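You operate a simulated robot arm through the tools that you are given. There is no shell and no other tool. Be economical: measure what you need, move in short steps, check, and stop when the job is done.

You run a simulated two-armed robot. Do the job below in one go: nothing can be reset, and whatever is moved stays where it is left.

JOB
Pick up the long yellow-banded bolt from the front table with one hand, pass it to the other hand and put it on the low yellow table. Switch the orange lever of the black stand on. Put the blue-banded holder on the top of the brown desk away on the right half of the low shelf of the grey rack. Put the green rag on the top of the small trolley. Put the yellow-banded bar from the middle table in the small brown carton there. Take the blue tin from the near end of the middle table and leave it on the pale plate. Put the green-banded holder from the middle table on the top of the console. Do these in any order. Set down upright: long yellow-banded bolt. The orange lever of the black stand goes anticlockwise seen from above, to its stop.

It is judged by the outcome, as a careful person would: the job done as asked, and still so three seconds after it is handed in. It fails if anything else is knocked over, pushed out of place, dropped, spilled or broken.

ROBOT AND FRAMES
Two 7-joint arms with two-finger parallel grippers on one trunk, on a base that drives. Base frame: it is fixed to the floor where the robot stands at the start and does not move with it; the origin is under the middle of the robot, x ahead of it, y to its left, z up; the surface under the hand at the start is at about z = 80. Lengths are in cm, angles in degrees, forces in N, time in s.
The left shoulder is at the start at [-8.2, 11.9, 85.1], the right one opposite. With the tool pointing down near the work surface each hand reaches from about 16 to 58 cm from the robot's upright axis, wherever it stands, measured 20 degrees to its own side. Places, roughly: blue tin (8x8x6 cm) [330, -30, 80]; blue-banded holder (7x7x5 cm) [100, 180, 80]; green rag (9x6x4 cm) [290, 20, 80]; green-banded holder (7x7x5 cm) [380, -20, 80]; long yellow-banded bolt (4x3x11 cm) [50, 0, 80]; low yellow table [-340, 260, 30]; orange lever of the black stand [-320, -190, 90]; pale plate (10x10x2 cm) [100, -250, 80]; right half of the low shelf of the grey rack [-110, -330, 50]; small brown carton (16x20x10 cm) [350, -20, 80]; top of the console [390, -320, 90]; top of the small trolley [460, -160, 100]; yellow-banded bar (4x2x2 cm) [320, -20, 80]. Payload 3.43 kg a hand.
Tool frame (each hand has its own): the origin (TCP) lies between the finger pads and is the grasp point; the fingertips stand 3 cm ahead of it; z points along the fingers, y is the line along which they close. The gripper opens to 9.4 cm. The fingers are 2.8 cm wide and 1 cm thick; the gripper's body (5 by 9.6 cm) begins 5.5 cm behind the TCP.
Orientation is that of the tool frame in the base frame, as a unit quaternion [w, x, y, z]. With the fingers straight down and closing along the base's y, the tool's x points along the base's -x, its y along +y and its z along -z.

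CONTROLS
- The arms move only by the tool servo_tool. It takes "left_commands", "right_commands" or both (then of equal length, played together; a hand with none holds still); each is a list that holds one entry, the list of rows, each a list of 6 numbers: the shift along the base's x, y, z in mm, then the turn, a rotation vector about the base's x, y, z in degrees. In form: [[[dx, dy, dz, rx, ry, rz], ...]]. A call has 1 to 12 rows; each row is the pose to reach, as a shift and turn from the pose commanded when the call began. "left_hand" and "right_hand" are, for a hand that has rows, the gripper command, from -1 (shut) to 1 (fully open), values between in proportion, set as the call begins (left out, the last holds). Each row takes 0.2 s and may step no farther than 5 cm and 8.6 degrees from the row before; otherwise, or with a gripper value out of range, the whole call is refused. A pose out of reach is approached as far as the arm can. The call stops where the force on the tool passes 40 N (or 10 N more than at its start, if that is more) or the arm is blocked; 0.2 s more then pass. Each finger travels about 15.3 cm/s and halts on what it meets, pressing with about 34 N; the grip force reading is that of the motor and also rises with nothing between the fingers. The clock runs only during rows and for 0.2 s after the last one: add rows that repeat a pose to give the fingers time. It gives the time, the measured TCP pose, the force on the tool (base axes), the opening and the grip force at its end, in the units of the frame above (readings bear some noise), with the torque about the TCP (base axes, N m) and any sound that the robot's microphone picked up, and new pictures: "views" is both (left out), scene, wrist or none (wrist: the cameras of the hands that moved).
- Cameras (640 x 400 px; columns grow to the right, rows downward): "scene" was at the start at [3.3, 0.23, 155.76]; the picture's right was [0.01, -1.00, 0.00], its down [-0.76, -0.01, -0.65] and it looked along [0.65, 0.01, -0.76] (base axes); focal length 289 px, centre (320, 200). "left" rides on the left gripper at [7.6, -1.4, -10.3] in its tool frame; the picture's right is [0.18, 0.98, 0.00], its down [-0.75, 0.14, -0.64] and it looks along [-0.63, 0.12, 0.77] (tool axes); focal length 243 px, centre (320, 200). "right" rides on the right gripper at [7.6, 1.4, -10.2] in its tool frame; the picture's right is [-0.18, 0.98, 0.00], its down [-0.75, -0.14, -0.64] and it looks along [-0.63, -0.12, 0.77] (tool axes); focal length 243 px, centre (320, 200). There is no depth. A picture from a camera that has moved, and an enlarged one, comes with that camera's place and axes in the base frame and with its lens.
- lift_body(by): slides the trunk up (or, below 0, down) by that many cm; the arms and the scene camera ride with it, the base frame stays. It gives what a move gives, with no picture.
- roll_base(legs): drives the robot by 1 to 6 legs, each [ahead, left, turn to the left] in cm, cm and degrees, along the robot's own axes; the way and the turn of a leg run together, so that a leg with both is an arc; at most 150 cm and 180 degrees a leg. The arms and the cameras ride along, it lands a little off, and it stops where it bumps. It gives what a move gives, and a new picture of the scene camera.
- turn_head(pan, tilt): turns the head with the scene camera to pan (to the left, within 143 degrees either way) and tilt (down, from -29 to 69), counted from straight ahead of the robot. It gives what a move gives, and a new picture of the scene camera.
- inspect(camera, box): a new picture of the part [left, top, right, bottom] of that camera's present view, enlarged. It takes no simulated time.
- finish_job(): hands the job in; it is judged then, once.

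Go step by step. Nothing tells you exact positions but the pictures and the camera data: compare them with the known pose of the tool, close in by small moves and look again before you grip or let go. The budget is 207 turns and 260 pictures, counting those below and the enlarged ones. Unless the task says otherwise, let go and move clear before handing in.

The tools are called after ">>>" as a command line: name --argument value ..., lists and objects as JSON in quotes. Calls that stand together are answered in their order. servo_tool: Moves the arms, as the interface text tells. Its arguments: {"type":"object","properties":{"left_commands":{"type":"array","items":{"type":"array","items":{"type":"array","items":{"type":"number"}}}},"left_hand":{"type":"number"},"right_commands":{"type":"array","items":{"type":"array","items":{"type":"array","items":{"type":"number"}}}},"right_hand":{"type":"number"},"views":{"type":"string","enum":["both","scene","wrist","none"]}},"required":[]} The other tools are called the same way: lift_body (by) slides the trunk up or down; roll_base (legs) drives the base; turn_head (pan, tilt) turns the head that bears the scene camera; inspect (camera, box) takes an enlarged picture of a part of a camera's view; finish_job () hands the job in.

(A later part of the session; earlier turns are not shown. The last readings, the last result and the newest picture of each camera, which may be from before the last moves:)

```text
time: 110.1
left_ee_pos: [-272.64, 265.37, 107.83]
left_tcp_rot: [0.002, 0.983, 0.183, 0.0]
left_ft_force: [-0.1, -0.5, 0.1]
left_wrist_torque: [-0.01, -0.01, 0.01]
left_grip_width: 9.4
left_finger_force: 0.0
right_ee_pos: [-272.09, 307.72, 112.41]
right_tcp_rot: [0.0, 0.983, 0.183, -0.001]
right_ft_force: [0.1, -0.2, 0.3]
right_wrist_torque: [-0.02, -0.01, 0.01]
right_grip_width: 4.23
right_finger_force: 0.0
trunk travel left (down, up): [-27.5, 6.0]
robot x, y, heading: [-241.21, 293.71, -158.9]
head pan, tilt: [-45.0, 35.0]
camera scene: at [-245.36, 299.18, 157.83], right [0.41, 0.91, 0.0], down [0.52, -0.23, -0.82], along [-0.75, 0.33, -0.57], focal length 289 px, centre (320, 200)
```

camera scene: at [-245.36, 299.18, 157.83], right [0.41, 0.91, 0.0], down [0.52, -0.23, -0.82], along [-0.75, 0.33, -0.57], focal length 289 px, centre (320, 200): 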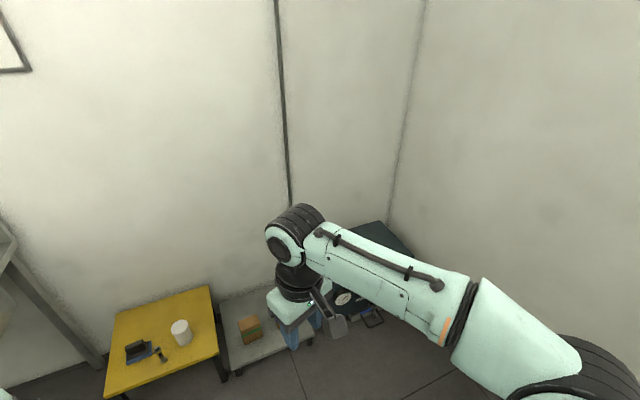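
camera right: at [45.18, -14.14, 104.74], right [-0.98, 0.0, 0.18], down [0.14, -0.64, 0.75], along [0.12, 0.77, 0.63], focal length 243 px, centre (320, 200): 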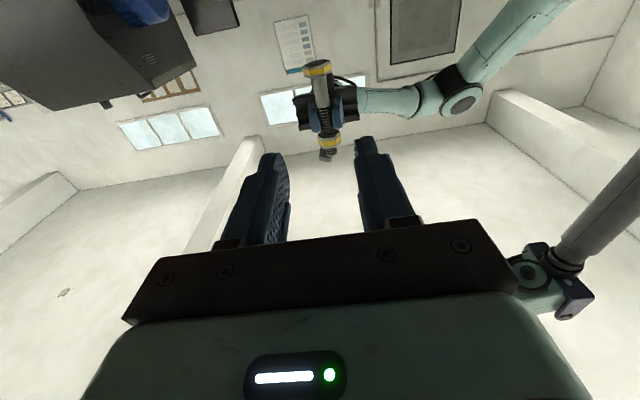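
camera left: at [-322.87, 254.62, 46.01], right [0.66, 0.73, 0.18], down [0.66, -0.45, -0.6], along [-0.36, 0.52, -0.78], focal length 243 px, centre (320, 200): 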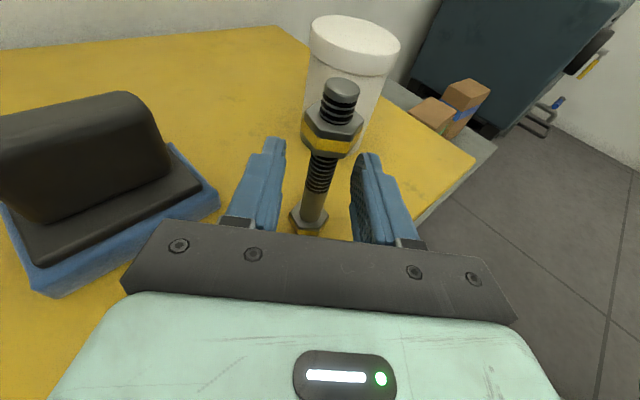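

The leg was just too long and got refused. The bolt looks odd from this angle, so I check it first.

>>> inspect --camera "scene" --box '[100, 290, 240, 390]'

>>> roll_base --legs '[[0, 0, 69], [140, -16, 0], [150, 0, 0], [110, 0, 0]]'

```text
4.00 times, centred on (170, 340) of scene
camera zoom: at [-245.36, 299.18, 157.83], right [0.41, 0.91, 0.0], down [0.52, -0.23, -0.82], along [-0.75, 0.33, -0.57], focal length 1157 px, centre (920, -360)
```

zoom: 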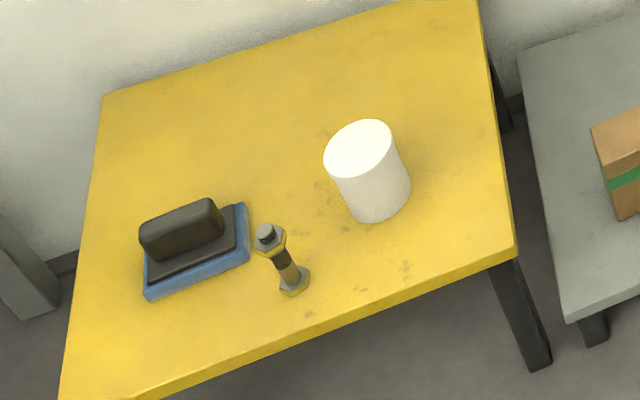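

```text
time: 132.4
left_ee_pos: [-234.91, -145.31, 107.93]
left_tcp_rot: [0.002, 0.701, 0.713, 0.001]
left_ft_force: [0.3, 1.3, 0.7]
left_wrist_torque: [0.03, 0.02, 0.01]
left_grip_width: 9.38
left_finger_force: 0.1
right_ee_pos: [-274.34, -130.3, 112.46]
right_tcp_rot: [0.0, 0.703, 0.711, 0.0]
right_ft_force: [-0.2, -0.2, -0.4]
right_wrist_torque: [0.03, -0.03, 0.02]
right_grip_width: 4.24
right_finger_force: 0.1
trunk travel left (down, up): [-27.5, 6.0]
robot x, y, heading: [-250.72, -106.19, -89.2]
head pan, tilt: [-45.0, 35.0]
camera scene: at [-257.0, -107.92, 157.83], right [-0.72, 0.7, 0.0], down [0.4, 0.41, -0.82], along [-0.57, -0.59, -0.57], focal length 289 px, centre (320, 200)
```

scene: 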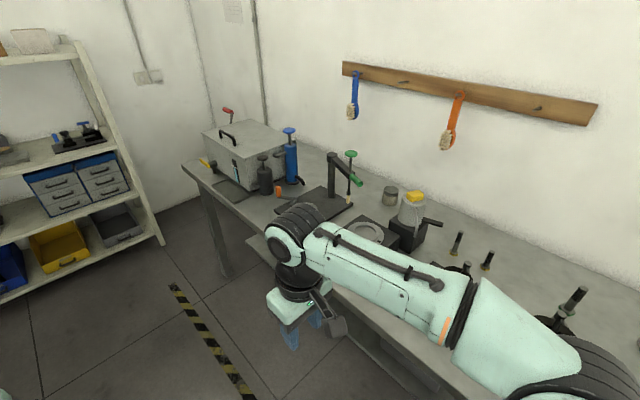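

I see several handled devices on this table. I'll go further along, turn to face the wall and look closely.

>>> roll_base --legs '[[60, 12, 0], [0, 0, -91]]'

>>> turn_head --pan 0 --tilt 45

```text
time: 139.7
left_ee_pos: [-276.91, -181.52, 107.9]
left_tcp_rot: [0.003, 1.0, 0.004, 0.0]
left_ft_force: [0.2, -0.5, -0.5]
left_wrist_torque: [0.01, -0.01, 0.01]
left_grip_width: 9.38
left_finger_force: 0.0
right_ee_pos: [-261.64, -142.07, 112.5]
right_tcp_rot: [0.001, 1.0, 0.003, -0.001]
right_ft_force: [0.5, 0.1, -0.4]
right_wrist_torque: [-0.03, -0.01, 0.01]
right_grip_width: 4.24
right_finger_force: 0.1
trunk travel left (down, up): [-27.5, 6.0]
robot x, y, heading: [-237.6, -165.97, -179.8]
head pan, tilt: [-45.0, 35.0]
camera scene: at [-239.72, -159.58, 157.83], right [0.7, 0.71, 0.0], down [0.41, -0.4, -0.82], along [-0.58, 0.58, -0.57], focal length 289 px, centre (320, 200)
```

scene: 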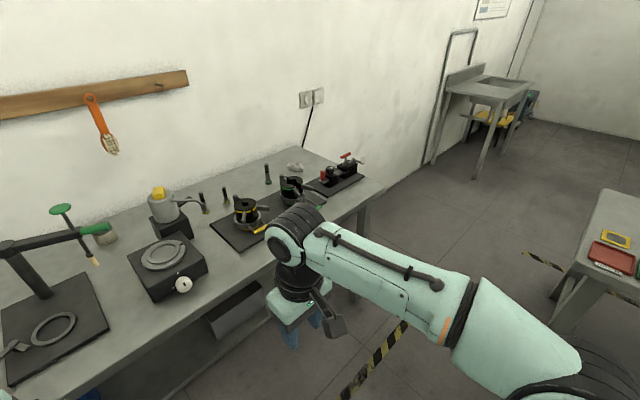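

```text
time: 140.8
left_ee_pos: [-276.96, -181.47, 107.95]
left_tcp_rot: [0.002, 1.0, 0.004, 0.0]
left_ft_force: [0.5, 0.3, 0.3]
left_wrist_torque: [0.0, 0.01, 0.0]
left_grip_width: 9.41
left_finger_force: 0.0
right_ee_pos: [-261.58, -142.06, 112.35]
right_tcp_rot: [0.0, 1.0, 0.003, -0.002]
right_ft_force: [0.2, 0.3, -0.8]
right_wrist_torque: [0.0, 0.01, -0.01]
right_grip_width: 4.21
right_finger_force: 0.0
trunk travel left (down, up): [-27.5, 6.0]
robot x, y, heading: [-237.92, -166.01, -179.4]
head pan, tilt: [0.0, 45.0]
camera scene: at [-241.59, -165.81, 156.35], right [0.0, 1.0, 0.0], down [0.71, 0.0, -0.71], along [-0.71, 0.0, -0.71], focal length 289 px, centre (320, 200)
```

scene: 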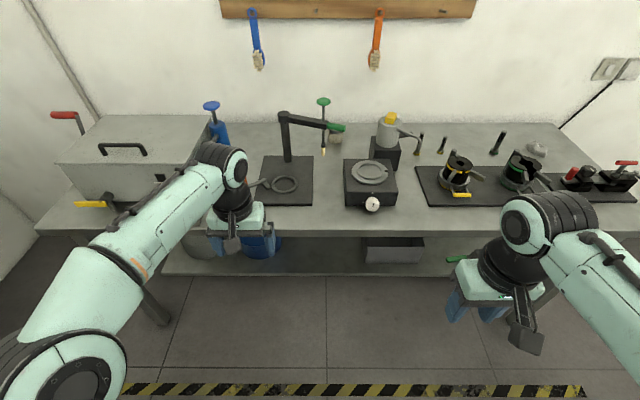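

The lever at about (-320,-190) is hidden behind my left hand; I'll pull that hand back and look closely.

>>> servo_tool --left_commands '[[[40, -10, 0, 0, 0, 0], [80, -20, 0, 0, 0, 0], [120, -30, 0, 0, 0, 0], [150, -40, 0, 0, 0, 0]]]' --views "none"

>>> inspect --camera "scene" --box '[160, 70, 400, 230]'

```text
time: 141.8
left_ee_pos: [-261.92, -185.65, 107.88]
left_tcp_rot: [0.002, 1.0, 0.004, 0.001]
left_ft_force: [0.3, -0.2, 0.0]
left_wrist_torque: [-0.02, 0.03, -0.03]
left_grip_width: 9.39
left_finger_force: 0.1
right_ee_pos: [-261.61, -142.1, 112.45]
right_tcp_rot: [0.0, 1.0, 0.002, -0.001]
right_ft_force: [-1.5, 0.0, -0.5]
right_wrist_torque: [-0.03, -0.01, -0.03]
right_grip_width: 4.2
right_finger_force: 0.0
trunk travel left (down, up): [-27.5, 6.0]
robot x, y, heading: [-237.84, -165.87, -179.7]
head pan, tilt: [0.0, 45.0]
```

```text
2.50 times, centred on (280, 150) of scene
camera zoom: at [-241.5, -165.84, 156.35], right [-0.01, 1.0, 0.0], down [0.71, 0.0, -0.71], along [-0.71, 0.0, -0.71], focal length 723 px, centre (420, 325)
```

zoom: 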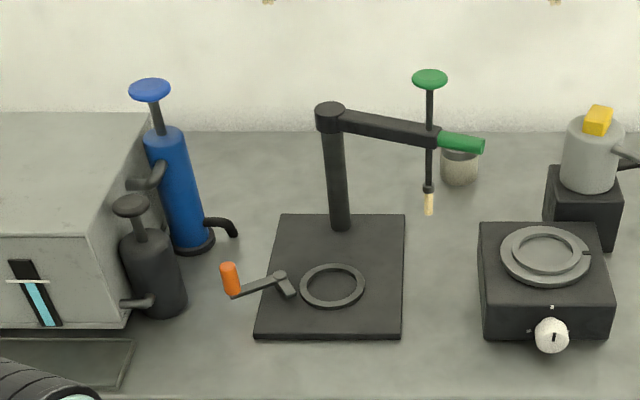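

The orange-knobbed lever is hinged on the black base plate next to a ring. I'll zoom more to get pivot and knob.

>>> inspect --camera "scene" --box '[235, 160, 325, 210]'

```text
7.11 times, centred on (280, 185) of scene
camera zoom: at [-241.5, -165.84, 156.35], right [-0.01, 1.0, 0.0], down [0.71, 0.0, -0.71], along [-0.71, 0.0, -0.71], focal length 2056 px, centre (604, 307)
```

zoom: 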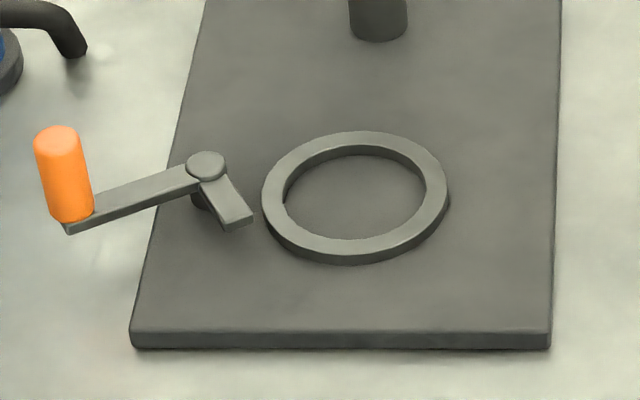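

The lever pivots at about (-317.5, -185) with its orange knob at (-314, -191); anticlockwise means the knob swings toward me and then right. I'll roll closer and look with the left wrist camera.

>>> roll_base --legs '[[27, 8, 0]]'

>>> servo_tool --left_commands '[[[-40, 0, 0, 0, 0, 0], [-80, 0, 0, 0, 0, 0], [-110, 10, 0, 0, 0, 0], [-110, 10, 0, 0, 0, 0]]]' --views "both"

```text
time: 143.8
left_ee_pos: [-289.03, -193.56, 107.97]
left_tcp_rot: [0.003, 1.0, 0.004, 0.0]
left_ft_force: [0.1, 0.3, 0.8]
left_wrist_torque: [-0.03, -0.01, -0.01]
left_grip_width: 9.4
left_finger_force: 0.0
right_ee_pos: [-288.8, -150.35, 112.36]
right_tcp_rot: [0.0, 1.0, 0.002, -0.002]
right_ft_force: [-1.5, -0.4, 0.6]
right_wrist_torque: [-0.02, -0.01, 0.02]
right_grip_width: 4.21
right_finger_force: 0.1
trunk travel left (down, up): [-27.5, 6.0]
robot x, y, heading: [-264.73, -174.35, -179.6]
head pan, tilt: [0.0, 45.0]
camera scene: at [-268.67, -173.96, 156.35], right [0.0, 1.0, 0.0], down [0.71, 0.0, -0.71], along [-0.71, 0.0, -0.71], focal length 289 px, centre (320, 200)
```

scene: 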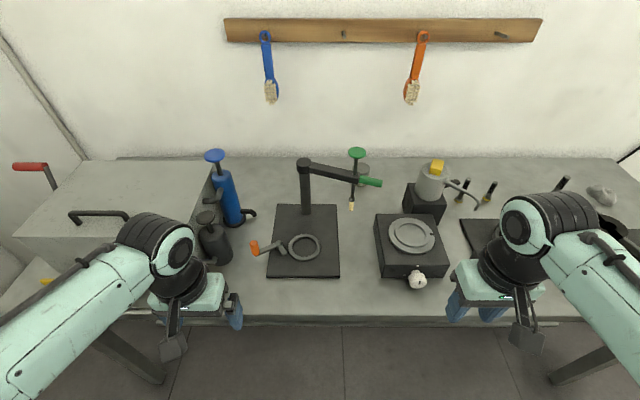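

```text
time: 144.8
left_ee_pos: [-300.16, -192.51, 107.81]
left_tcp_rot: [0.003, 1.0, 0.004, 0.0]
left_ft_force: [0.1, -0.2, -0.6]
left_wrist_torque: [0.04, -0.05, 0.02]
left_grip_width: 9.39
left_finger_force: 0.1
right_ee_pos: [-288.58, -150.36, 112.51]
right_tcp_rot: [0.0, 1.0, 0.001, -0.002]
right_ft_force: [-0.1, -1.0, -0.6]
right_wrist_torque: [-0.01, -0.03, 0.01]
right_grip_width: 4.25
right_finger_force: 0.0
trunk travel left (down, up): [-27.5, 6.0]
robot x, y, heading: [-264.72, -174.2, -179.5]
head pan, tilt: [0.0, 45.0]
camera scene: at [-268.58, -173.97, 156.35], right [0.0, 1.0, 0.0], down [0.71, 0.0, -0.71], along [-0.71, 0.0, -0.71], focal length 289 px, centre (320, 200)
camera left: at [-292.39, -191.18, 118.16], right [0.19, -0.98, 0.01], down [-0.75, -0.14, 0.64], along [-0.63, -0.13, -0.77], focal length 243 px, centre (320, 200)
```

scene: 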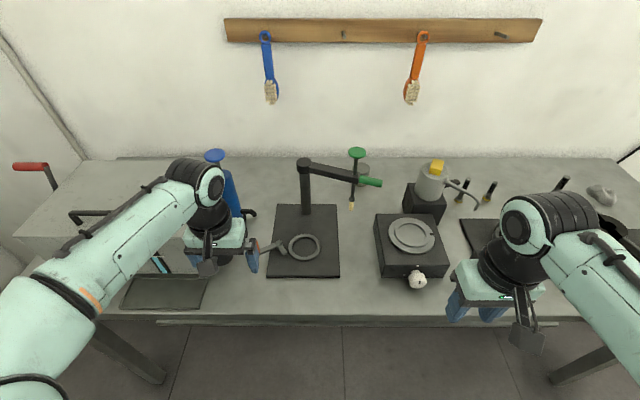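
left: 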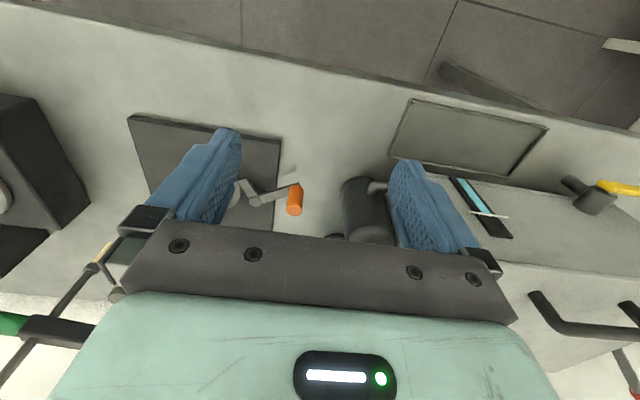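

Knob top ≈ (-315, -192, 93.5), with a black pump 11 cm to its left. I'll yaw the left hand -58° so the fingers straddle the lever bar, narrow it, and hover over the knob.

>>> servo_tool --left_commands '[[[-20, 0, 0, 0, 0, -8.3], [-40, 0, 0, 0, 0, -16.6], [-60, 0, 0, 0, 0, -25], [-80, 2, 0, 0, 0, -33.3], [-105, 3, 0, 0, 0, -41.6], [-130, 5, 0, 0, 0, -50], [-148, 5, -18, 0, 0, -58], [-148, 5, -18, 0, 0, -58]]]' --left_hand -0.1 --views "both"

>>> inspect --camera "left" --box '[240, 60, 400, 200]'

```text
time: 146.6
left_ee_pos: [-314.65, -192.19, 106.03]
left_tcp_rot: [0.003, 0.876, -0.483, 0.0]
left_ft_force: [0.0, 0.7, -0.3]
left_wrist_torque: [-0.01, 0.06, 0.0]
left_grip_width: 4.24
left_finger_force: 0.1
right_ee_pos: [-288.74, -150.16, 112.39]
right_tcp_rot: [0.001, 1.0, 0.002, -0.001]
right_ft_force: [1.1, -0.7, -0.3]
right_wrist_torque: [-0.02, 0.04, 0.01]
right_grip_width: 4.24
right_finger_force: 0.1
trunk travel left (down, up): [-27.5, 6.0]
robot x, y, heading: [-264.44, -174.07, -179.9]
head pan, tilt: [0.0, 45.0]
camera scene: at [-268.58, -173.95, 156.35], right [0.0, 1.0, 0.0], down [0.71, 0.0, -0.71], along [-0.71, 0.0, -0.71], focal length 289 px, centre (320, 200)
camera left: at [-309.37, -197.92, 116.36], right [-0.73, -0.68, 0.01], down [-0.52, 0.56, 0.64], along [-0.44, 0.47, -0.77], focal length 243 px, centre (320, 200)
```

scene: 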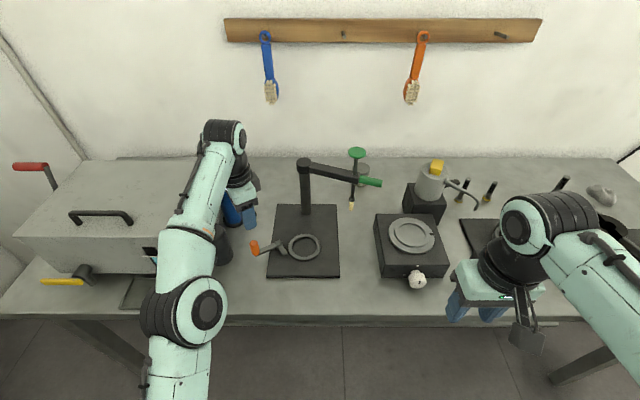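
left: 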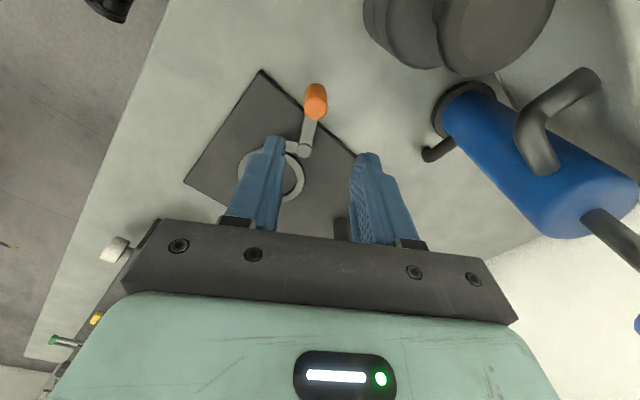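

```text
2.86 times, centred on (320, 130) of left
camera zoom: at [-309.37, -197.92, 116.36], right [-0.73, -0.68, 0.01], down [-0.52, 0.56, 0.64], along [-0.44, 0.47, -0.77], focal length 693 px, centre (320, 400)
```

zoom: 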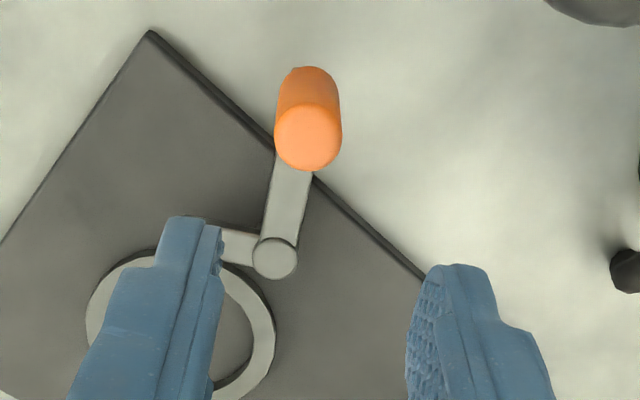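

The knob is at (-314.6, -191.8), pivot at (-317.4, -186.7). I'll descend straight over the knob to z=93.5 and close on it.

>>> servo_tool --left_commands '[[[0, 4, -40, 0, 0, -3], [0, 4, -80, 0, 0, -3], [0, 4, -110, 0, 0, -3], [0, 4, -125, 0, 0, -3], [0, 4, -125, 0, 0, -3]]]' --views "wrist"

```text
time: 147.8
left_ee_pos: [-314.87, -191.82, 93.65]
left_tcp_rot: [0.002, 0.863, -0.505, -0.001]
left_ft_force: [-0.3, 0.4, 0.7]
left_wrist_torque: [-0.01, 0.01, 0.0]
left_grip_width: 4.21
left_finger_force: 0.0
right_ee_pos: [-288.73, -150.17, 112.4]
right_tcp_rot: [0.0, 1.0, 0.003, -0.001]
right_ft_force: [-0.2, -0.4, 0.1]
right_wrist_torque: [0.02, 0.04, -0.01]
right_grip_width: 4.24
right_finger_force: 0.1
trunk travel left (down, up): [-27.5, 6.0]
robot x, y, heading: [-264.8, -174.05, -179.8]
head pan, tilt: [0.0, 45.0]
camera left: at [-309.77, -197.89, 103.88], right [-0.77, -0.64, 0.01], down [-0.49, 0.59, 0.64], along [-0.42, 0.49, -0.77], focal length 243 px, centre (320, 200)
```

left: 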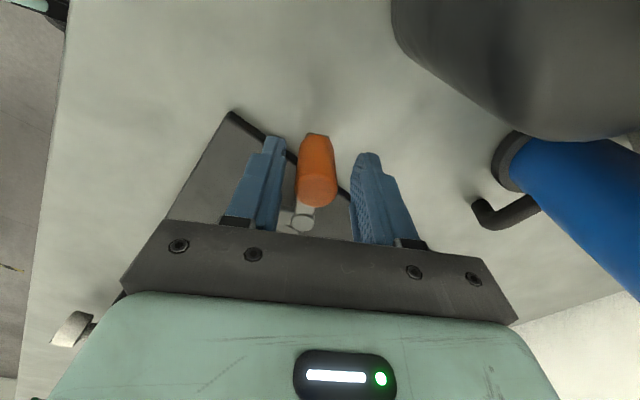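

The knob is between the fingers. I'll close and swing the first 40° along the arc.

>>> servo_tool --left_commands '[[[0, 0, 0, 0, 0, 0], [0, 0, 0, 0, 0, 0], [0, 0, 0, 0, 0, 0], [6.8, 4.3, 0, 0, 0, 8], [13, 9.4, 0, 0, 0, 16], [18.4, 15.4, 0, 0, 0, 24], [22.9, 22.1, 0, 0, 0, 32], [26.5, 29.3, 0, 0, 0, 40], [26.5, 29.3, 0, 0, 0, 40]]]' --left_hand -1 --views "both"

```text
time: 149.8
left_ee_pos: [-312.19, -188.93, 93.63]
left_tcp_rot: [0.003, 0.984, -0.178, 0.001]
left_ft_force: [12.1, -6.1, -10.5]
left_wrist_torque: [0.98, 0.04, 0.04]
left_grip_width: 2.15
left_finger_force: 44.6
right_ee_pos: [-288.55, -150.32, 112.55]
right_tcp_rot: [-0.001, 1.0, 0.001, -0.001]
right_ft_force: [0.1, -0.1, 0.3]
right_wrist_torque: [-0.02, -0.02, -0.03]
right_grip_width: 4.23
right_finger_force: 0.0
trunk travel left (down, up): [-27.5, 6.0]
robot x, y, heading: [-264.84, -174.1, -179.8]
head pan, tilt: [0.0, 45.0]
camera scene: at [-268.53, -174.09, 156.35], right [-0.01, 1.0, 0.0], down [0.71, 0.0, -0.71], along [-0.71, 0.0, -0.71], focal length 289 px, centre (320, 200)
camera left: at [-304.4, -190.42, 103.9], right [-0.17, -0.99, 0.01], down [-0.76, 0.13, 0.64], along [-0.63, 0.11, -0.77], focal length 243 px, centre (320, 200)
```

scene: 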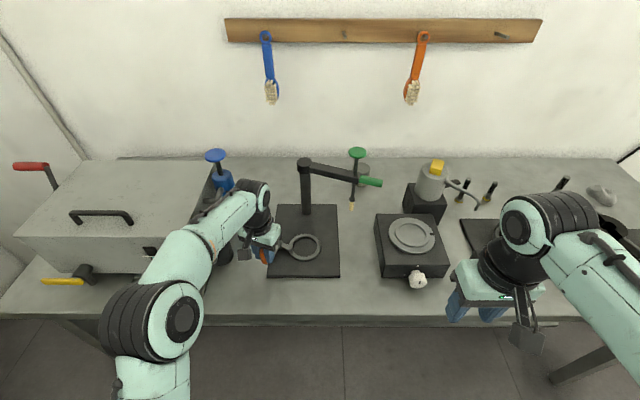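
left: 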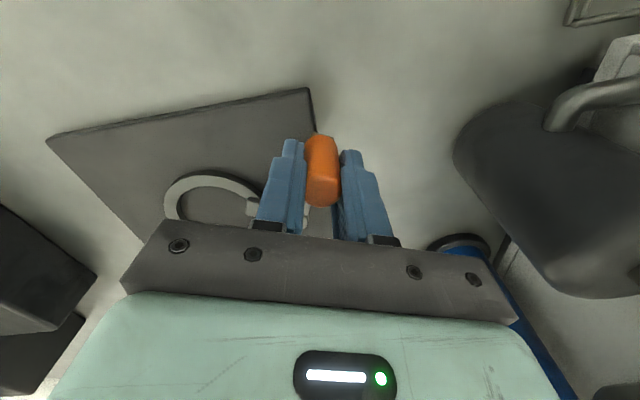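

The lever follows. I'll continue the arc; contact with the stop will show as a force rise.

>>> servo_tool --left_commands '[[[2.5, 7.6, 0, 0, 0, 8], [3.9, 15.6, 0, 0, 0, 16], [4.2, 23.6, 0, 0, 0, 24], [3.3, 31.6, 0, 0, 0, 32], [1.4, 39.4, 0, 0, 0, 40], [1.4, 39.4, 0, 0, 0, 40]]]' --views "both"

```text
time: 150.9
left_ee_pos: [-311.47, -186.2, 93.56]
left_tcp_rot: [0.009, 0.989, 0.145, 0.007]
left_ft_force: [12.4, -11.4, 4.8]
left_wrist_torque: [1.78, -0.04, -0.34]
left_grip_width: 2.2
left_finger_force: 44.8
right_ee_pos: [-288.66, -150.25, 112.55]
right_tcp_rot: [-0.001, 1.0, 0.004, -0.001]
right_ft_force: [0.6, -0.2, 0.0]
right_wrist_torque: [-0.04, -0.03, 0.02]
right_grip_width: 4.23
right_finger_force: 0.1
trunk travel left (down, up): [-27.5, 6.0]
robot x, y, heading: [-264.84, -174.2, -179.7]
head pan, tilt: [0.0, 45.0]
stopped in row 5 (left hand): the force on the tool passed its limit at 42 N (the readings are from after the stop); the commanded pose is now the measured one
camera scene: at [-268.4, -174.03, 156.39], right [-0.01, 1.0, 0.0], down [0.71, 0.0, -0.71], along [-0.71, 0.0, -0.71], focal length 289 px, centre (320, 200)
camera left: at [-304.72, -182.55, 103.95], right [0.46, -0.89, 0.02], down [-0.69, -0.34, 0.64], along [-0.56, -0.31, -0.77], focal length 243 px, centre (320, 200)
```

scene: 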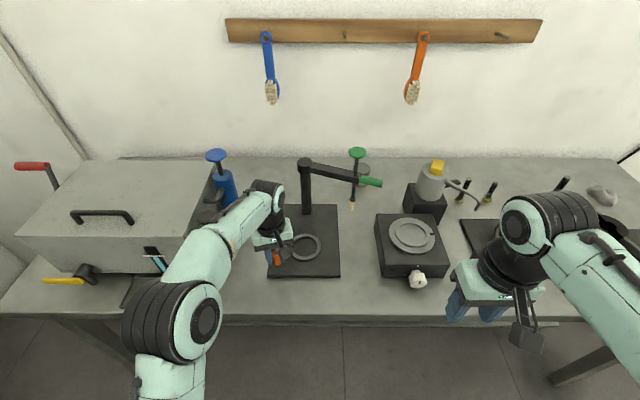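
left: 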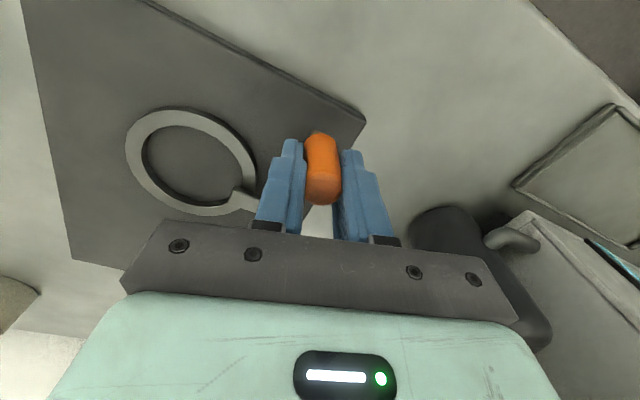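

The force rose at about 67° of swing; this may be the stop or just arc mismatch. I'll release, rise and inspect the lever.

>>> servo_tool --left_commands '[[[0, 0, 0, 0, 0, 0], [0, 0, 0, 0, 0, 0], [0, 0, 30, 0, 0, 0], [0, 0, 70, 0, 0, 0], [0, 0, 110, 0, 0, 0], [40, -20, 120, 0, 0, 0], [60, -30, 120, 0, 0, 0]]]' --left_hand 0 --views "none"

>>> inspect --camera "scene" --box '[240, 220, 350, 290]'

>>> inspect --camera "left" --box '[160, 80, 420, 230]'

```text
time: 152.6
left_ee_pos: [-305.72, -188.76, 105.4]
left_tcp_rot: [0.009, 0.99, 0.143, 0.006]
left_ft_force: [0.2, 0.0, 0.3]
left_wrist_torque: [-0.01, 0.04, -0.01]
left_grip_width: 4.68
left_finger_force: 0.1
right_ee_pos: [-288.75, -150.3, 112.49]
right_tcp_rot: [0.0, 1.0, 0.002, 0.0]
right_ft_force: [0.2, 0.7, 0.6]
right_wrist_torque: [0.0, -0.02, 0.05]
right_grip_width: 4.25
right_finger_force: 0.1
trunk travel left (down, up): [-27.5, 6.0]
robot x, y, heading: [-265.12, -174.05, -179.7]
head pan, tilt: [0.0, 45.0]
```

```text
5.71 times, centred on (295, 255) of scene
camera zoom: at [-268.64, -173.97, 156.35], right [-0.01, 1.0, 0.0], down [0.71, 0.0, -0.71], along [-0.71, 0.0, -0.71], focal length 1652 px, centre (463, -114)
```

zoom: 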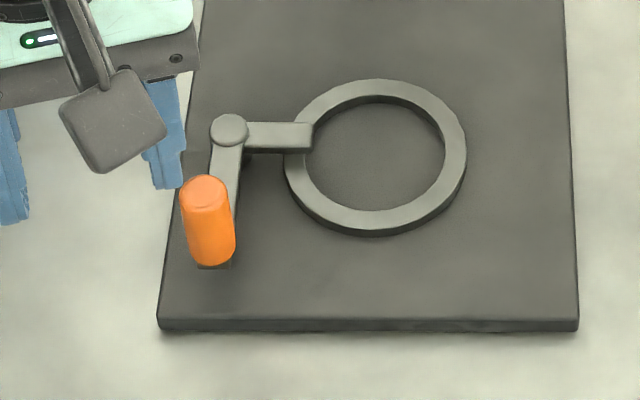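

```text
2.46 times, centred on (290, 155) of left
camera zoom: at [-298.9, -185.27, 115.84], right [0.46, -0.89, 0.02], down [-0.69, -0.34, 0.64], along [-0.56, -0.31, -0.77], focal length 597 px, centre (394, 311)
```

zoom: 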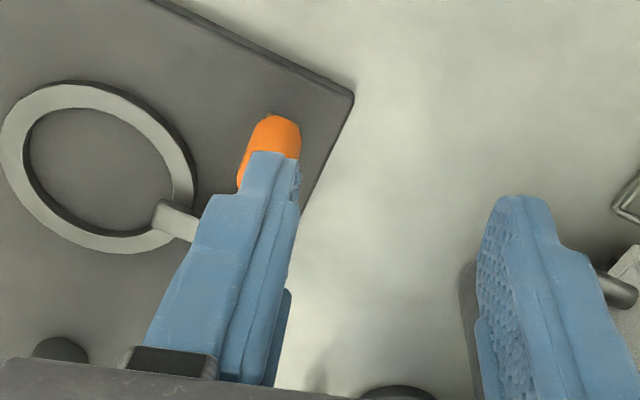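

The clamp now lies over the ring. To be sure it is at its stop, I'll close the fingers and push the knob from its left side toward the right, watching force and travel.

>>> servo_tool --left_commands '[[[-27, -25, 0, 0, 0, 0], [-53, -27, 0, 0, 0, 0], [-53, -27, -40, 0, 0, 0], [-53, -27, -80, 0, 0, 0], [-53, -27, -118, 0, 0, 0], [-53, -27, -118, 0, 0, 0]]]' --left_hand -1 --views "wrist"

>>> servo_tool --left_commands '[[[0, 10, 0, 0, 0, 0], [0, 20, 0, 0, 0, 0], [0, 25, 0, 0, 0, 0], [0, 30, 0, 0, 0, 0], [0, 35, 0, 0, 0, 0], [0, 40, 0, 0, 0, 0], [0, 45, 0, 0, 0, 0], [0, 50, 0, 0, 0, 0], [0, 55, 0, 0, 0, 0]]]' --views "wrist"

```text
time: 153.9
left_ee_pos: [-310.93, -191.53, 93.67]
left_tcp_rot: [0.008, 0.989, 0.144, 0.006]
left_ft_force: [-0.1, 0.4, -0.8]
left_wrist_torque: [0.0, 0.01, -0.01]
left_grip_width: 0.0
left_finger_force: 33.2
right_ee_pos: [-288.82, -150.43, 112.43]
right_tcp_rot: [0.0, 1.0, 0.003, -0.001]
right_ft_force: [-1.2, -0.2, 0.6]
right_wrist_torque: [0.0, 0.0, 0.0]
right_grip_width: 4.24
right_finger_force: 0.0
trunk travel left (down, up): [-27.5, 6.0]
robot x, y, heading: [-264.42, -174.24, -179.8]
head pan, tilt: [0.0, 45.0]
camera left: at [-304.11, -188.06, 104.04], right [0.46, -0.89, 0.02], down [-0.69, -0.34, 0.64], along [-0.56, -0.3, -0.77], focal length 243 px, centre (320, 200)
```

left: 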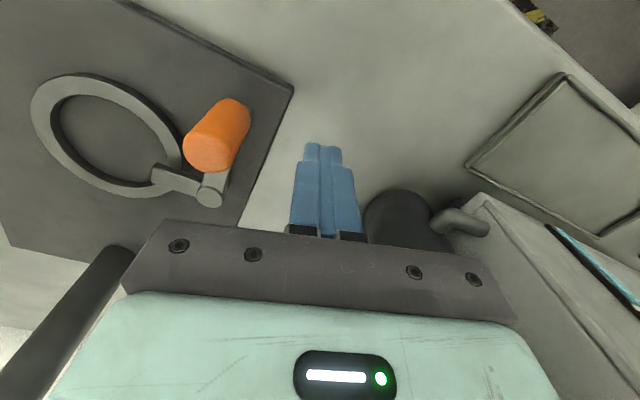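

```text
time: 155.6
left_ee_pos: [-310.99, -188.58, 93.68]
left_tcp_rot: [0.019, 0.988, 0.151, 0.005]
left_ft_force: [4.5, -13.7, 2.4]
left_wrist_torque: [0.13, 0.05, -0.08]
left_grip_width: 0.0
left_finger_force: 33.5
right_ee_pos: [-288.73, -150.4, 112.41]
right_tcp_rot: [0.0, 1.0, 0.004, -0.002]
right_ft_force: [-0.1, 0.5, -0.5]
right_wrist_torque: [-0.04, -0.02, 0.02]
right_grip_width: 4.23
right_finger_force: 0.1
trunk travel left (down, up): [-27.5, 6.0]
robot x, y, heading: [-264.83, -174.52, -179.6]
head pan, tilt: [0.0, 45.0]
stopped in row 8 (left hand): the force on the tool passed its limit at 43 N (the readings are from after the stop); the commanded pose is now the measured one
camera left: at [-304.22, -184.68, 104.0], right [0.47, -0.88, 0.04], down [-0.69, -0.34, 0.64], along [-0.55, -0.33, -0.76], focal length 243 px, centre (320, 200)
```

left: 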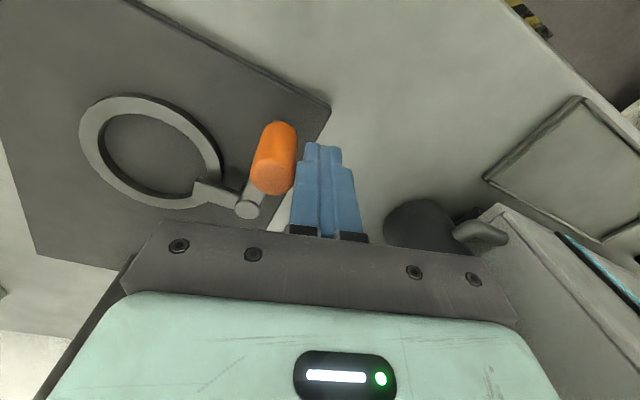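

The knob did not move under 43 N, so the lever is at its stop. I withdraw the hand upward and check the plate hasn't shifted.

>>> servo_tool --left_commands '[[[0, -10, 0, 0, 0, 0], [0, -15, 40, 0, 0, 0], [0, -15, 80, 0, 0, 0], [0, -15, 120, 0, 0, 0], [40, -5, 140, 0, 0, -8], [80, 0, 150, 0, 0, -16], [120, 0, 150, 0, 0, -16], [160, 0, 150, 0, 0, -16]]]' --left_hand -1 --views "scene"

>>> inspect --camera "scene" --box '[230, 200, 360, 290]'

```text
time: 157.4
left_ee_pos: [-294.92, -188.26, 108.72]
left_tcp_rot: [0.017, 1.0, 0.011, 0.002]
left_ft_force: [0.3, 0.0, -1.0]
left_wrist_torque: [0.01, 0.0, -0.02]
left_grip_width: 0.0
left_finger_force: 32.7
right_ee_pos: [-288.69, -150.48, 112.39]
right_tcp_rot: [-0.001, 1.0, 0.004, -0.001]
right_ft_force: [-0.5, -0.4, 0.2]
right_wrist_torque: [0.01, 0.01, -0.02]
right_grip_width: 4.23
right_finger_force: 0.1
trunk travel left (down, up): [-27.5, 6.0]
robot x, y, heading: [-264.96, -174.04, -179.5]
head pan, tilt: [0.0, 45.0]
camera scene: at [-268.49, -174.06, 156.35], right [-0.01, 1.0, 0.0], down [0.71, 0.01, -0.71], along [-0.71, -0.01, -0.71], focal length 289 px, centre (320, 200)
```

scene: 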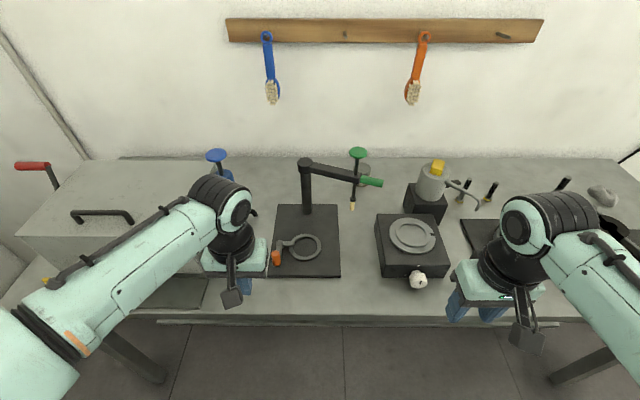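

```text
4.44 times, centred on (295, 245) of scene
camera zoom: at [-268.49, -174.06, 156.35], right [-0.01, 1.0, 0.0], down [0.71, 0.01, -0.71], along [-0.71, -0.01, -0.71], focal length 1285 px, centre (431, 0)
```

zoom: 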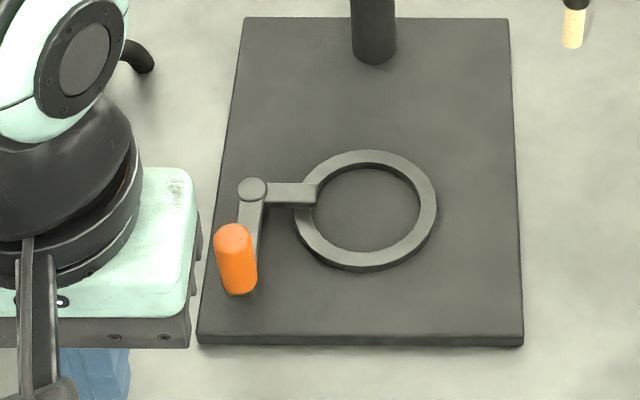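

The lever is on and the stand is unmoved. Next is the blue-banded holder on the brown desk; I'll drive back up the aisle and across to the desk.

>>> roll_base --legs '[[-16, 0, 0], [0, 0, -90], [140, 2, 0], [125, 0, 0], [0, 0, -90], [140, 0, 0]]'

>>> roll_base --legs '[[120, 0, 0]]'

>>> turn_head --pan 35 --tilt 30

```text
time: 185.5
left_ee_pos: [-88.84, 110.15, 108.73]
left_tcp_rot: [-0.002, -0.021, 1.0, 0.017]
left_ft_force: [0.3, -1.0, -0.1]
left_wrist_torque: [0.01, 0.0, 0.02]
left_grip_width: 0.01
left_finger_force: 33.4
right_ee_pos: [-94.35, 72.25, 112.47]
right_tcp_rot: [0.001, -0.012, 1.0, 0.0]
right_ft_force: [-0.7, -0.5, 0.4]
right_wrist_torque: [-0.02, -0.03, 0.0]
right_grip_width: 4.22
right_finger_force: 0.1
trunk travel left (down, up): [-27.5, 6.0]
robot x, y, heading: [-118.66, 95.66, 1.9]
head pan, tilt: [0.0, 45.0]
camera scene: at [-115.13, 95.82, 156.35], right [0.03, -1.0, 0.0], down [-0.71, -0.02, -0.71], along [0.71, 0.02, -0.71], focal length 289 px, centre (320, 200)
```

scene: 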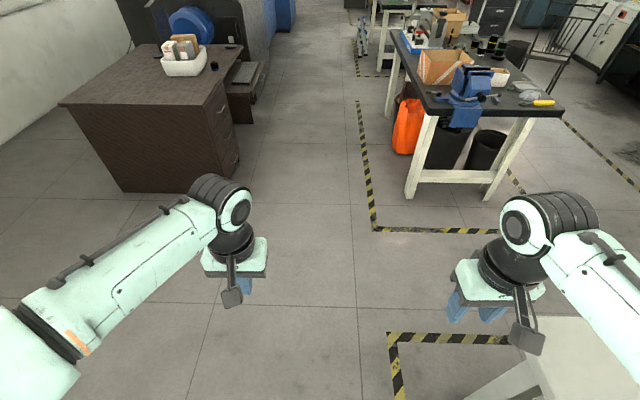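

```text
time: 191.6
left_ee_pos: [31.58, 113.28, 108.73]
left_tcp_rot: [-0.003, -0.019, 1.0, 0.017]
left_ft_force: [0.5, 0.6, -0.7]
left_wrist_torque: [0.04, 0.0, -0.01]
left_grip_width: 0.01
left_finger_force: 33.0
right_ee_pos: [25.92, 75.35, 112.34]
right_tcp_rot: [0.001, -0.012, 1.0, 0.0]
right_ft_force: [0.3, 0.3, -0.5]
right_wrist_torque: [-0.01, 0.0, 0.02]
right_grip_width: 4.23
right_finger_force: 0.0
trunk travel left (down, up): [-27.5, 6.0]
robot x, y, heading: [1.46, 98.35, 1.6]
head pan, tilt: [0.0, 45.0]
camera scene: at [5.27, 99.05, 156.35], right [0.03, -1.0, 0.0], down [-0.71, -0.02, -0.71], along [0.71, 0.02, -0.71], focal length 289 px, centre (320, 200)
```

scene: 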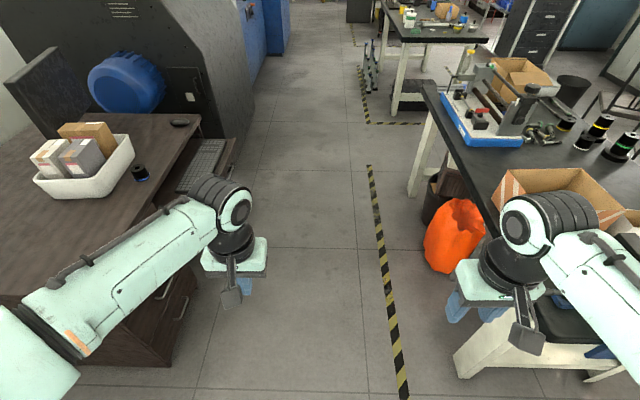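

```text
time: 192.6
left_ee_pos: [31.65, 113.44, 108.61]
left_tcp_rot: [-0.003, -0.019, 1.0, 0.017]
left_ft_force: [0.3, -0.4, -0.6]
left_wrist_torque: [-0.02, 0.0, -0.03]
left_grip_width: 0.01
left_finger_force: 32.9
right_ee_pos: [26.0, 75.27, 112.58]
right_tcp_rot: [0.001, -0.013, 1.0, 0.0]
right_ft_force: [-0.2, -0.4, 0.6]
right_wrist_torque: [0.0, 0.0, 0.03]
right_grip_width: 4.22
right_finger_force: 0.2
trunk travel left (down, up): [-27.5, 6.0]
robot x, y, heading: [1.41, 98.64, 1.4]
head pan, tilt: [35.0, 30.0]
camera scene: at [4.42, 104.21, 158.61], right [0.59, -0.81, 0.0], down [-0.4, -0.3, -0.87], along [0.7, 0.51, -0.5], focal length 289 px, centre (320, 200)
```

scene: 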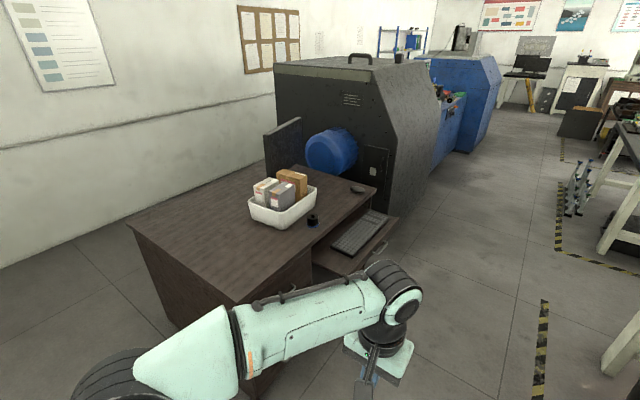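

The blue-banded holder stands at about (95, 174) near the desk's front edge, right of the white box tray. I'll park facing the desk so the right hand can reach it.

>>> roll_base --legs '[[78, 0, 0], [0, 0, 88.5], [20, 0, 0]]'

>>> turn_head --pan 0 --tilt 50

```text
time: 201.8
left_ee_pos: [66.25, 150.95, 108.65]
left_tcp_rot: [0.012, 0.708, -0.706, -0.01]
left_ft_force: [0.2, 0.5, -1.0]
left_wrist_torque: [0.02, 0.0, -0.02]
left_grip_width: 0.0
left_finger_force: 33.0
right_ee_pos: [104.05, 143.85, 112.43]
right_tcp_rot: [0.0, -0.703, 0.711, 0.0]
right_ft_force: [0.1, -0.2, 0.4]
right_wrist_torque: [0.0, -0.02, -0.01]
right_grip_width: 4.23
right_finger_force: 0.1
trunk travel left (down, up): [-27.5, 6.0]
robot x, y, heading: [79.97, 120.39, 89.5]
head pan, tilt: [35.0, 30.0]
camera scene: at [74.55, 123.64, 158.61], right [0.83, 0.56, 0.0], down [0.28, -0.41, -0.87], along [-0.49, 0.71, -0.5], focal length 289 px, centre (320, 200)
```

scene: 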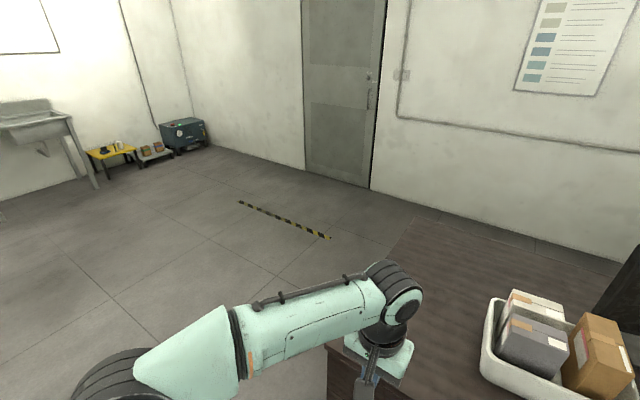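

```text
time: 202.8
left_ee_pos: [66.27, 150.83, 108.63]
left_tcp_rot: [0.012, 0.708, -0.706, -0.01]
left_ft_force: [-0.4, -0.7, -0.5]
left_wrist_torque: [0.02, -0.01, -0.03]
left_grip_width: 0.0
left_finger_force: 32.6
right_ee_pos: [104.06, 143.89, 112.34]
right_tcp_rot: [0.001, -0.703, 0.711, 0.0]
right_ft_force: [-0.4, -0.1, -0.1]
right_wrist_torque: [0.03, 0.02, 0.01]
right_grip_width: 4.24
right_finger_force: 0.0
trunk travel left (down, up): [-27.5, 6.0]
robot x, y, heading: [79.37, 120.48, 89.3]
head pan, tilt: [0.0, 50.0]
camera scene: at [79.73, 123.85, 155.66], right [1.0, -0.01, 0.0], down [-0.01, -0.77, -0.64], along [0.01, 0.64, -0.77], focal length 289 px, centre (320, 200)
```

scene: 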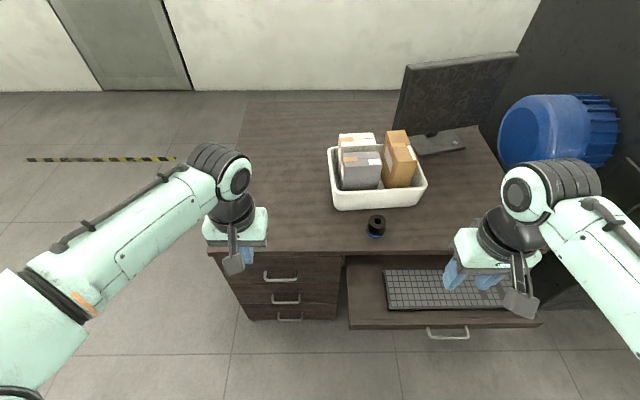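

>>> inspect --camera "scene" --box '[345, 200, 405, 250]'

```text
8.00 times, centred on (375, 225) of scene
camera zoom: at [79.73, 123.85, 155.66], right [1.0, -0.01, 0.0], down [-0.01, -0.77, -0.64], along [0.01, 0.64, -0.77], focal length 2313 px, centre (-120, 0)
```

zoom: 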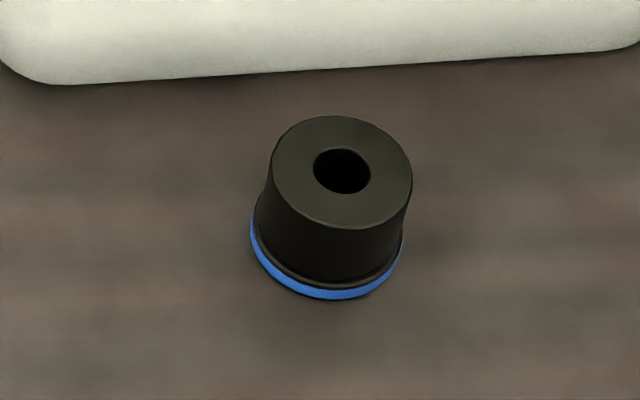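

The holder is a plain cylinder, about 6 cm at the base, centred near (97.8, 174). I'll roll 5 cm closer and bring the open right hand above it.

>>> roll_base --legs '[[5, 0, 0]]'

>>> servo_tool --right_commands '[[[-10, 40, -20, 0, 0, 0], [-30, 80, -40, 0, 0, 0], [-55, 120, -60, 0, 0, 0], [-63, 160, -80, 0, 0, 0], [-63, 200, -90, 0, 0, 0], [-63, 250, -110, 0, 0, 0], [-63, 250, -110, 0, 0, 0]]]' --right_hand 1 --views "wrist"

```text
time: 203.7
left_ee_pos: [66.36, 155.85, 108.68]
left_tcp_rot: [0.013, 0.707, -0.707, -0.01]
left_ft_force: [-0.9, 0.2, -0.1]
left_wrist_torque: [-0.03, 0.0, 0.01]
left_grip_width: 0.0
left_finger_force: 32.9
right_ee_pos: [104.03, 148.82, 112.51]
right_tcp_rot: [0.001, -0.703, 0.711, 0.002]
right_ft_force: [0.2, 0.3, -0.3]
right_wrist_torque: [-0.03, 0.0, 0.02]
right_grip_width: 4.21
right_finger_force: 0.0
trunk travel left (down, up): [-27.5, 6.0]
robot x, y, heading: [79.93, 125.16, 89.6]
head pan, tilt: [0.0, 50.0]
camera scene: at [79.79, 128.84, 155.65], right [1.0, -0.01, 0.0], down [-0.01, -0.77, -0.64], along [0.01, 0.64, -0.77], focal length 289 px, centre (320, 200)
```

scene: 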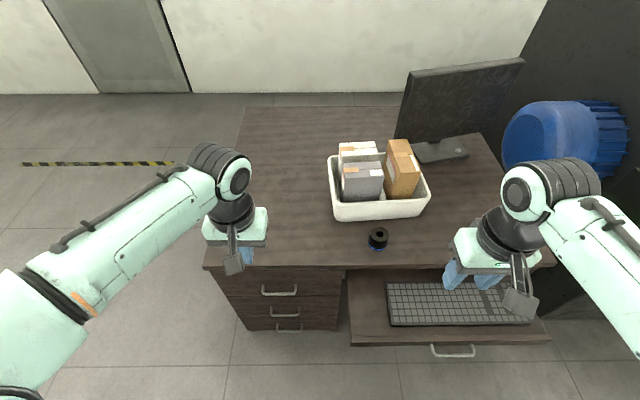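

```text
refused: row 3 steps farther than a row can; nothing moved
```

>>> servo_tool --right_commands '[[[-10, 38, -20, 0, 0, 0], [-25, 75, -40, 0, 0, 0], [-40, 112, -60, 0, 0, 0], [-55, 150, -80, 0, 0, 0], [-63, 190, -95, 0, 0, 0], [-63, 225, -105, 0, 0, 0], [-63, 250, -110, 0, 0, 0], [-63, 250, -110, 0, 0, 0]]]' --right_hand 1 --views "wrist"

```text
time: 205.5
left_ee_pos: [66.33, 155.84, 108.74]
left_tcp_rot: [0.012, 0.708, -0.706, -0.01]
left_ft_force: [-0.2, 0.1, 0.6]
left_wrist_torque: [0.0, 0.01, -0.03]
left_grip_width: 0.02
left_finger_force: 32.9
right_ee_pos: [97.7, 173.68, 101.29]
right_tcp_rot: [0.001, -0.703, 0.712, 0.0]
right_ft_force: [1.1, -0.1, -0.3]
right_wrist_torque: [0.01, 0.02, 0.0]
right_grip_width: 9.41
right_finger_force: 0.0
trunk travel left (down, up): [-27.5, 6.0]
robot x, y, heading: [80.06, 125.06, 89.4]
head pan, tilt: [0.0, 50.0]
camera right: at [96.26, 166.21, 111.66], right [-0.98, 0.2, 0.0], down [0.15, 0.75, 0.64], along [0.13, 0.63, -0.77], focal length 243 px, centre (320, 200)
```

right: 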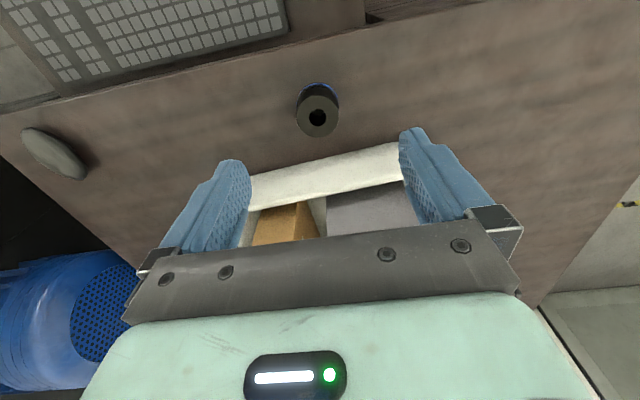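

Triangulating puts the holder top lower than assumed: about (99.3, 178.8, 78). I'll shift over it, lower partway and look again.

>>> servo_tool --right_commands '[[[8, 25, -20, 0, 0, 0], [16, 50, -50, 0, 0, 0], [16, 50, -80, 0, 0, 0], [16, 50, -80, 0, 0, 0]]]' --views "wrist"

```text
time: 206.5
left_ee_pos: [66.38, 155.79, 108.57]
left_tcp_rot: [0.013, 0.708, -0.706, -0.009]
left_ft_force: [-0.3, 0.0, -0.8]
left_wrist_torque: [0.03, 0.03, 0.0]
left_grip_width: 0.03
left_finger_force: 32.6
right_ee_pos: [99.34, 178.87, 93.49]
right_tcp_rot: [0.001, -0.703, 0.711, 0.0]
right_ft_force: [-0.7, -0.1, 0.4]
right_wrist_torque: [-0.01, -0.01, 0.0]
right_grip_width: 9.41
right_finger_force: 0.1
trunk travel left (down, up): [-27.5, 6.0]
robot x, y, heading: [79.55, 125.29, 89.2]
head pan, tilt: [0.0, 50.0]
camera right: at [97.85, 171.3, 103.75], right [-0.98, 0.2, 0.0], down [0.15, 0.75, 0.64], along [0.13, 0.63, -0.77], focal length 243 px, centre (320, 200)
```

right: 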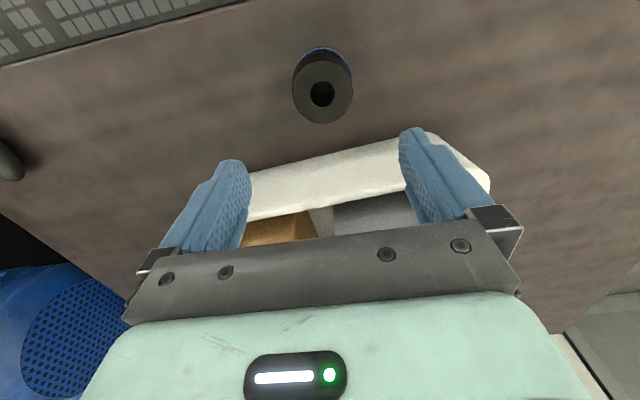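

Refined: holder centre (99.1, 178), top near z=80, tray wall about 5 cm beyond. I'll go straight down to z≈78.5 and close.

>>> servo_tool --right_commands '[[[-1, -8, -40, 0, 0, 0], [-2, -8, -80, 0, 0, 0], [-2, -8, -115, 0, 0, 0], [-2, -8, -135, 0, 0, 0], [-2, -8, -148, 0, 0, 0], [-2, -8, -148, 0, 0, 0]]]' --views "wrist"

```text
time: 207.9
left_ee_pos: [66.46, 155.81, 108.63]
left_tcp_rot: [0.012, 0.708, -0.706, -0.01]
left_ft_force: [-0.7, 0.0, -1.0]
left_wrist_torque: [-0.01, 0.01, 0.0]
left_grip_width: 0.0
left_finger_force: 33.2
right_ee_pos: [99.23, 177.98, 78.62]
right_tcp_rot: [0.001, -0.703, 0.711, 0.001]
right_ft_force: [0.3, 0.1, 0.0]
right_wrist_torque: [0.01, 0.01, 0.0]
right_grip_width: 9.4
right_finger_force: 0.1
trunk travel left (down, up): [-27.5, 6.0]
robot x, y, heading: [79.92, 125.06, 89.4]
head pan, tilt: [0.0, 50.0]
camera right: at [97.57, 170.44, 88.86], right [-0.98, 0.2, 0.0], down [0.15, 0.75, 0.64], along [0.13, 0.63, -0.77], focal length 243 px, centre (320, 200)
```

right: 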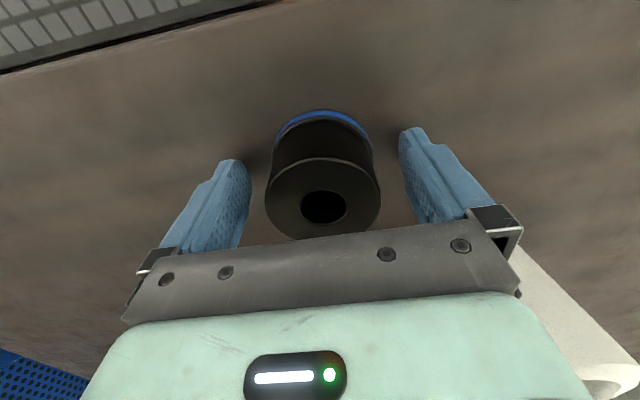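

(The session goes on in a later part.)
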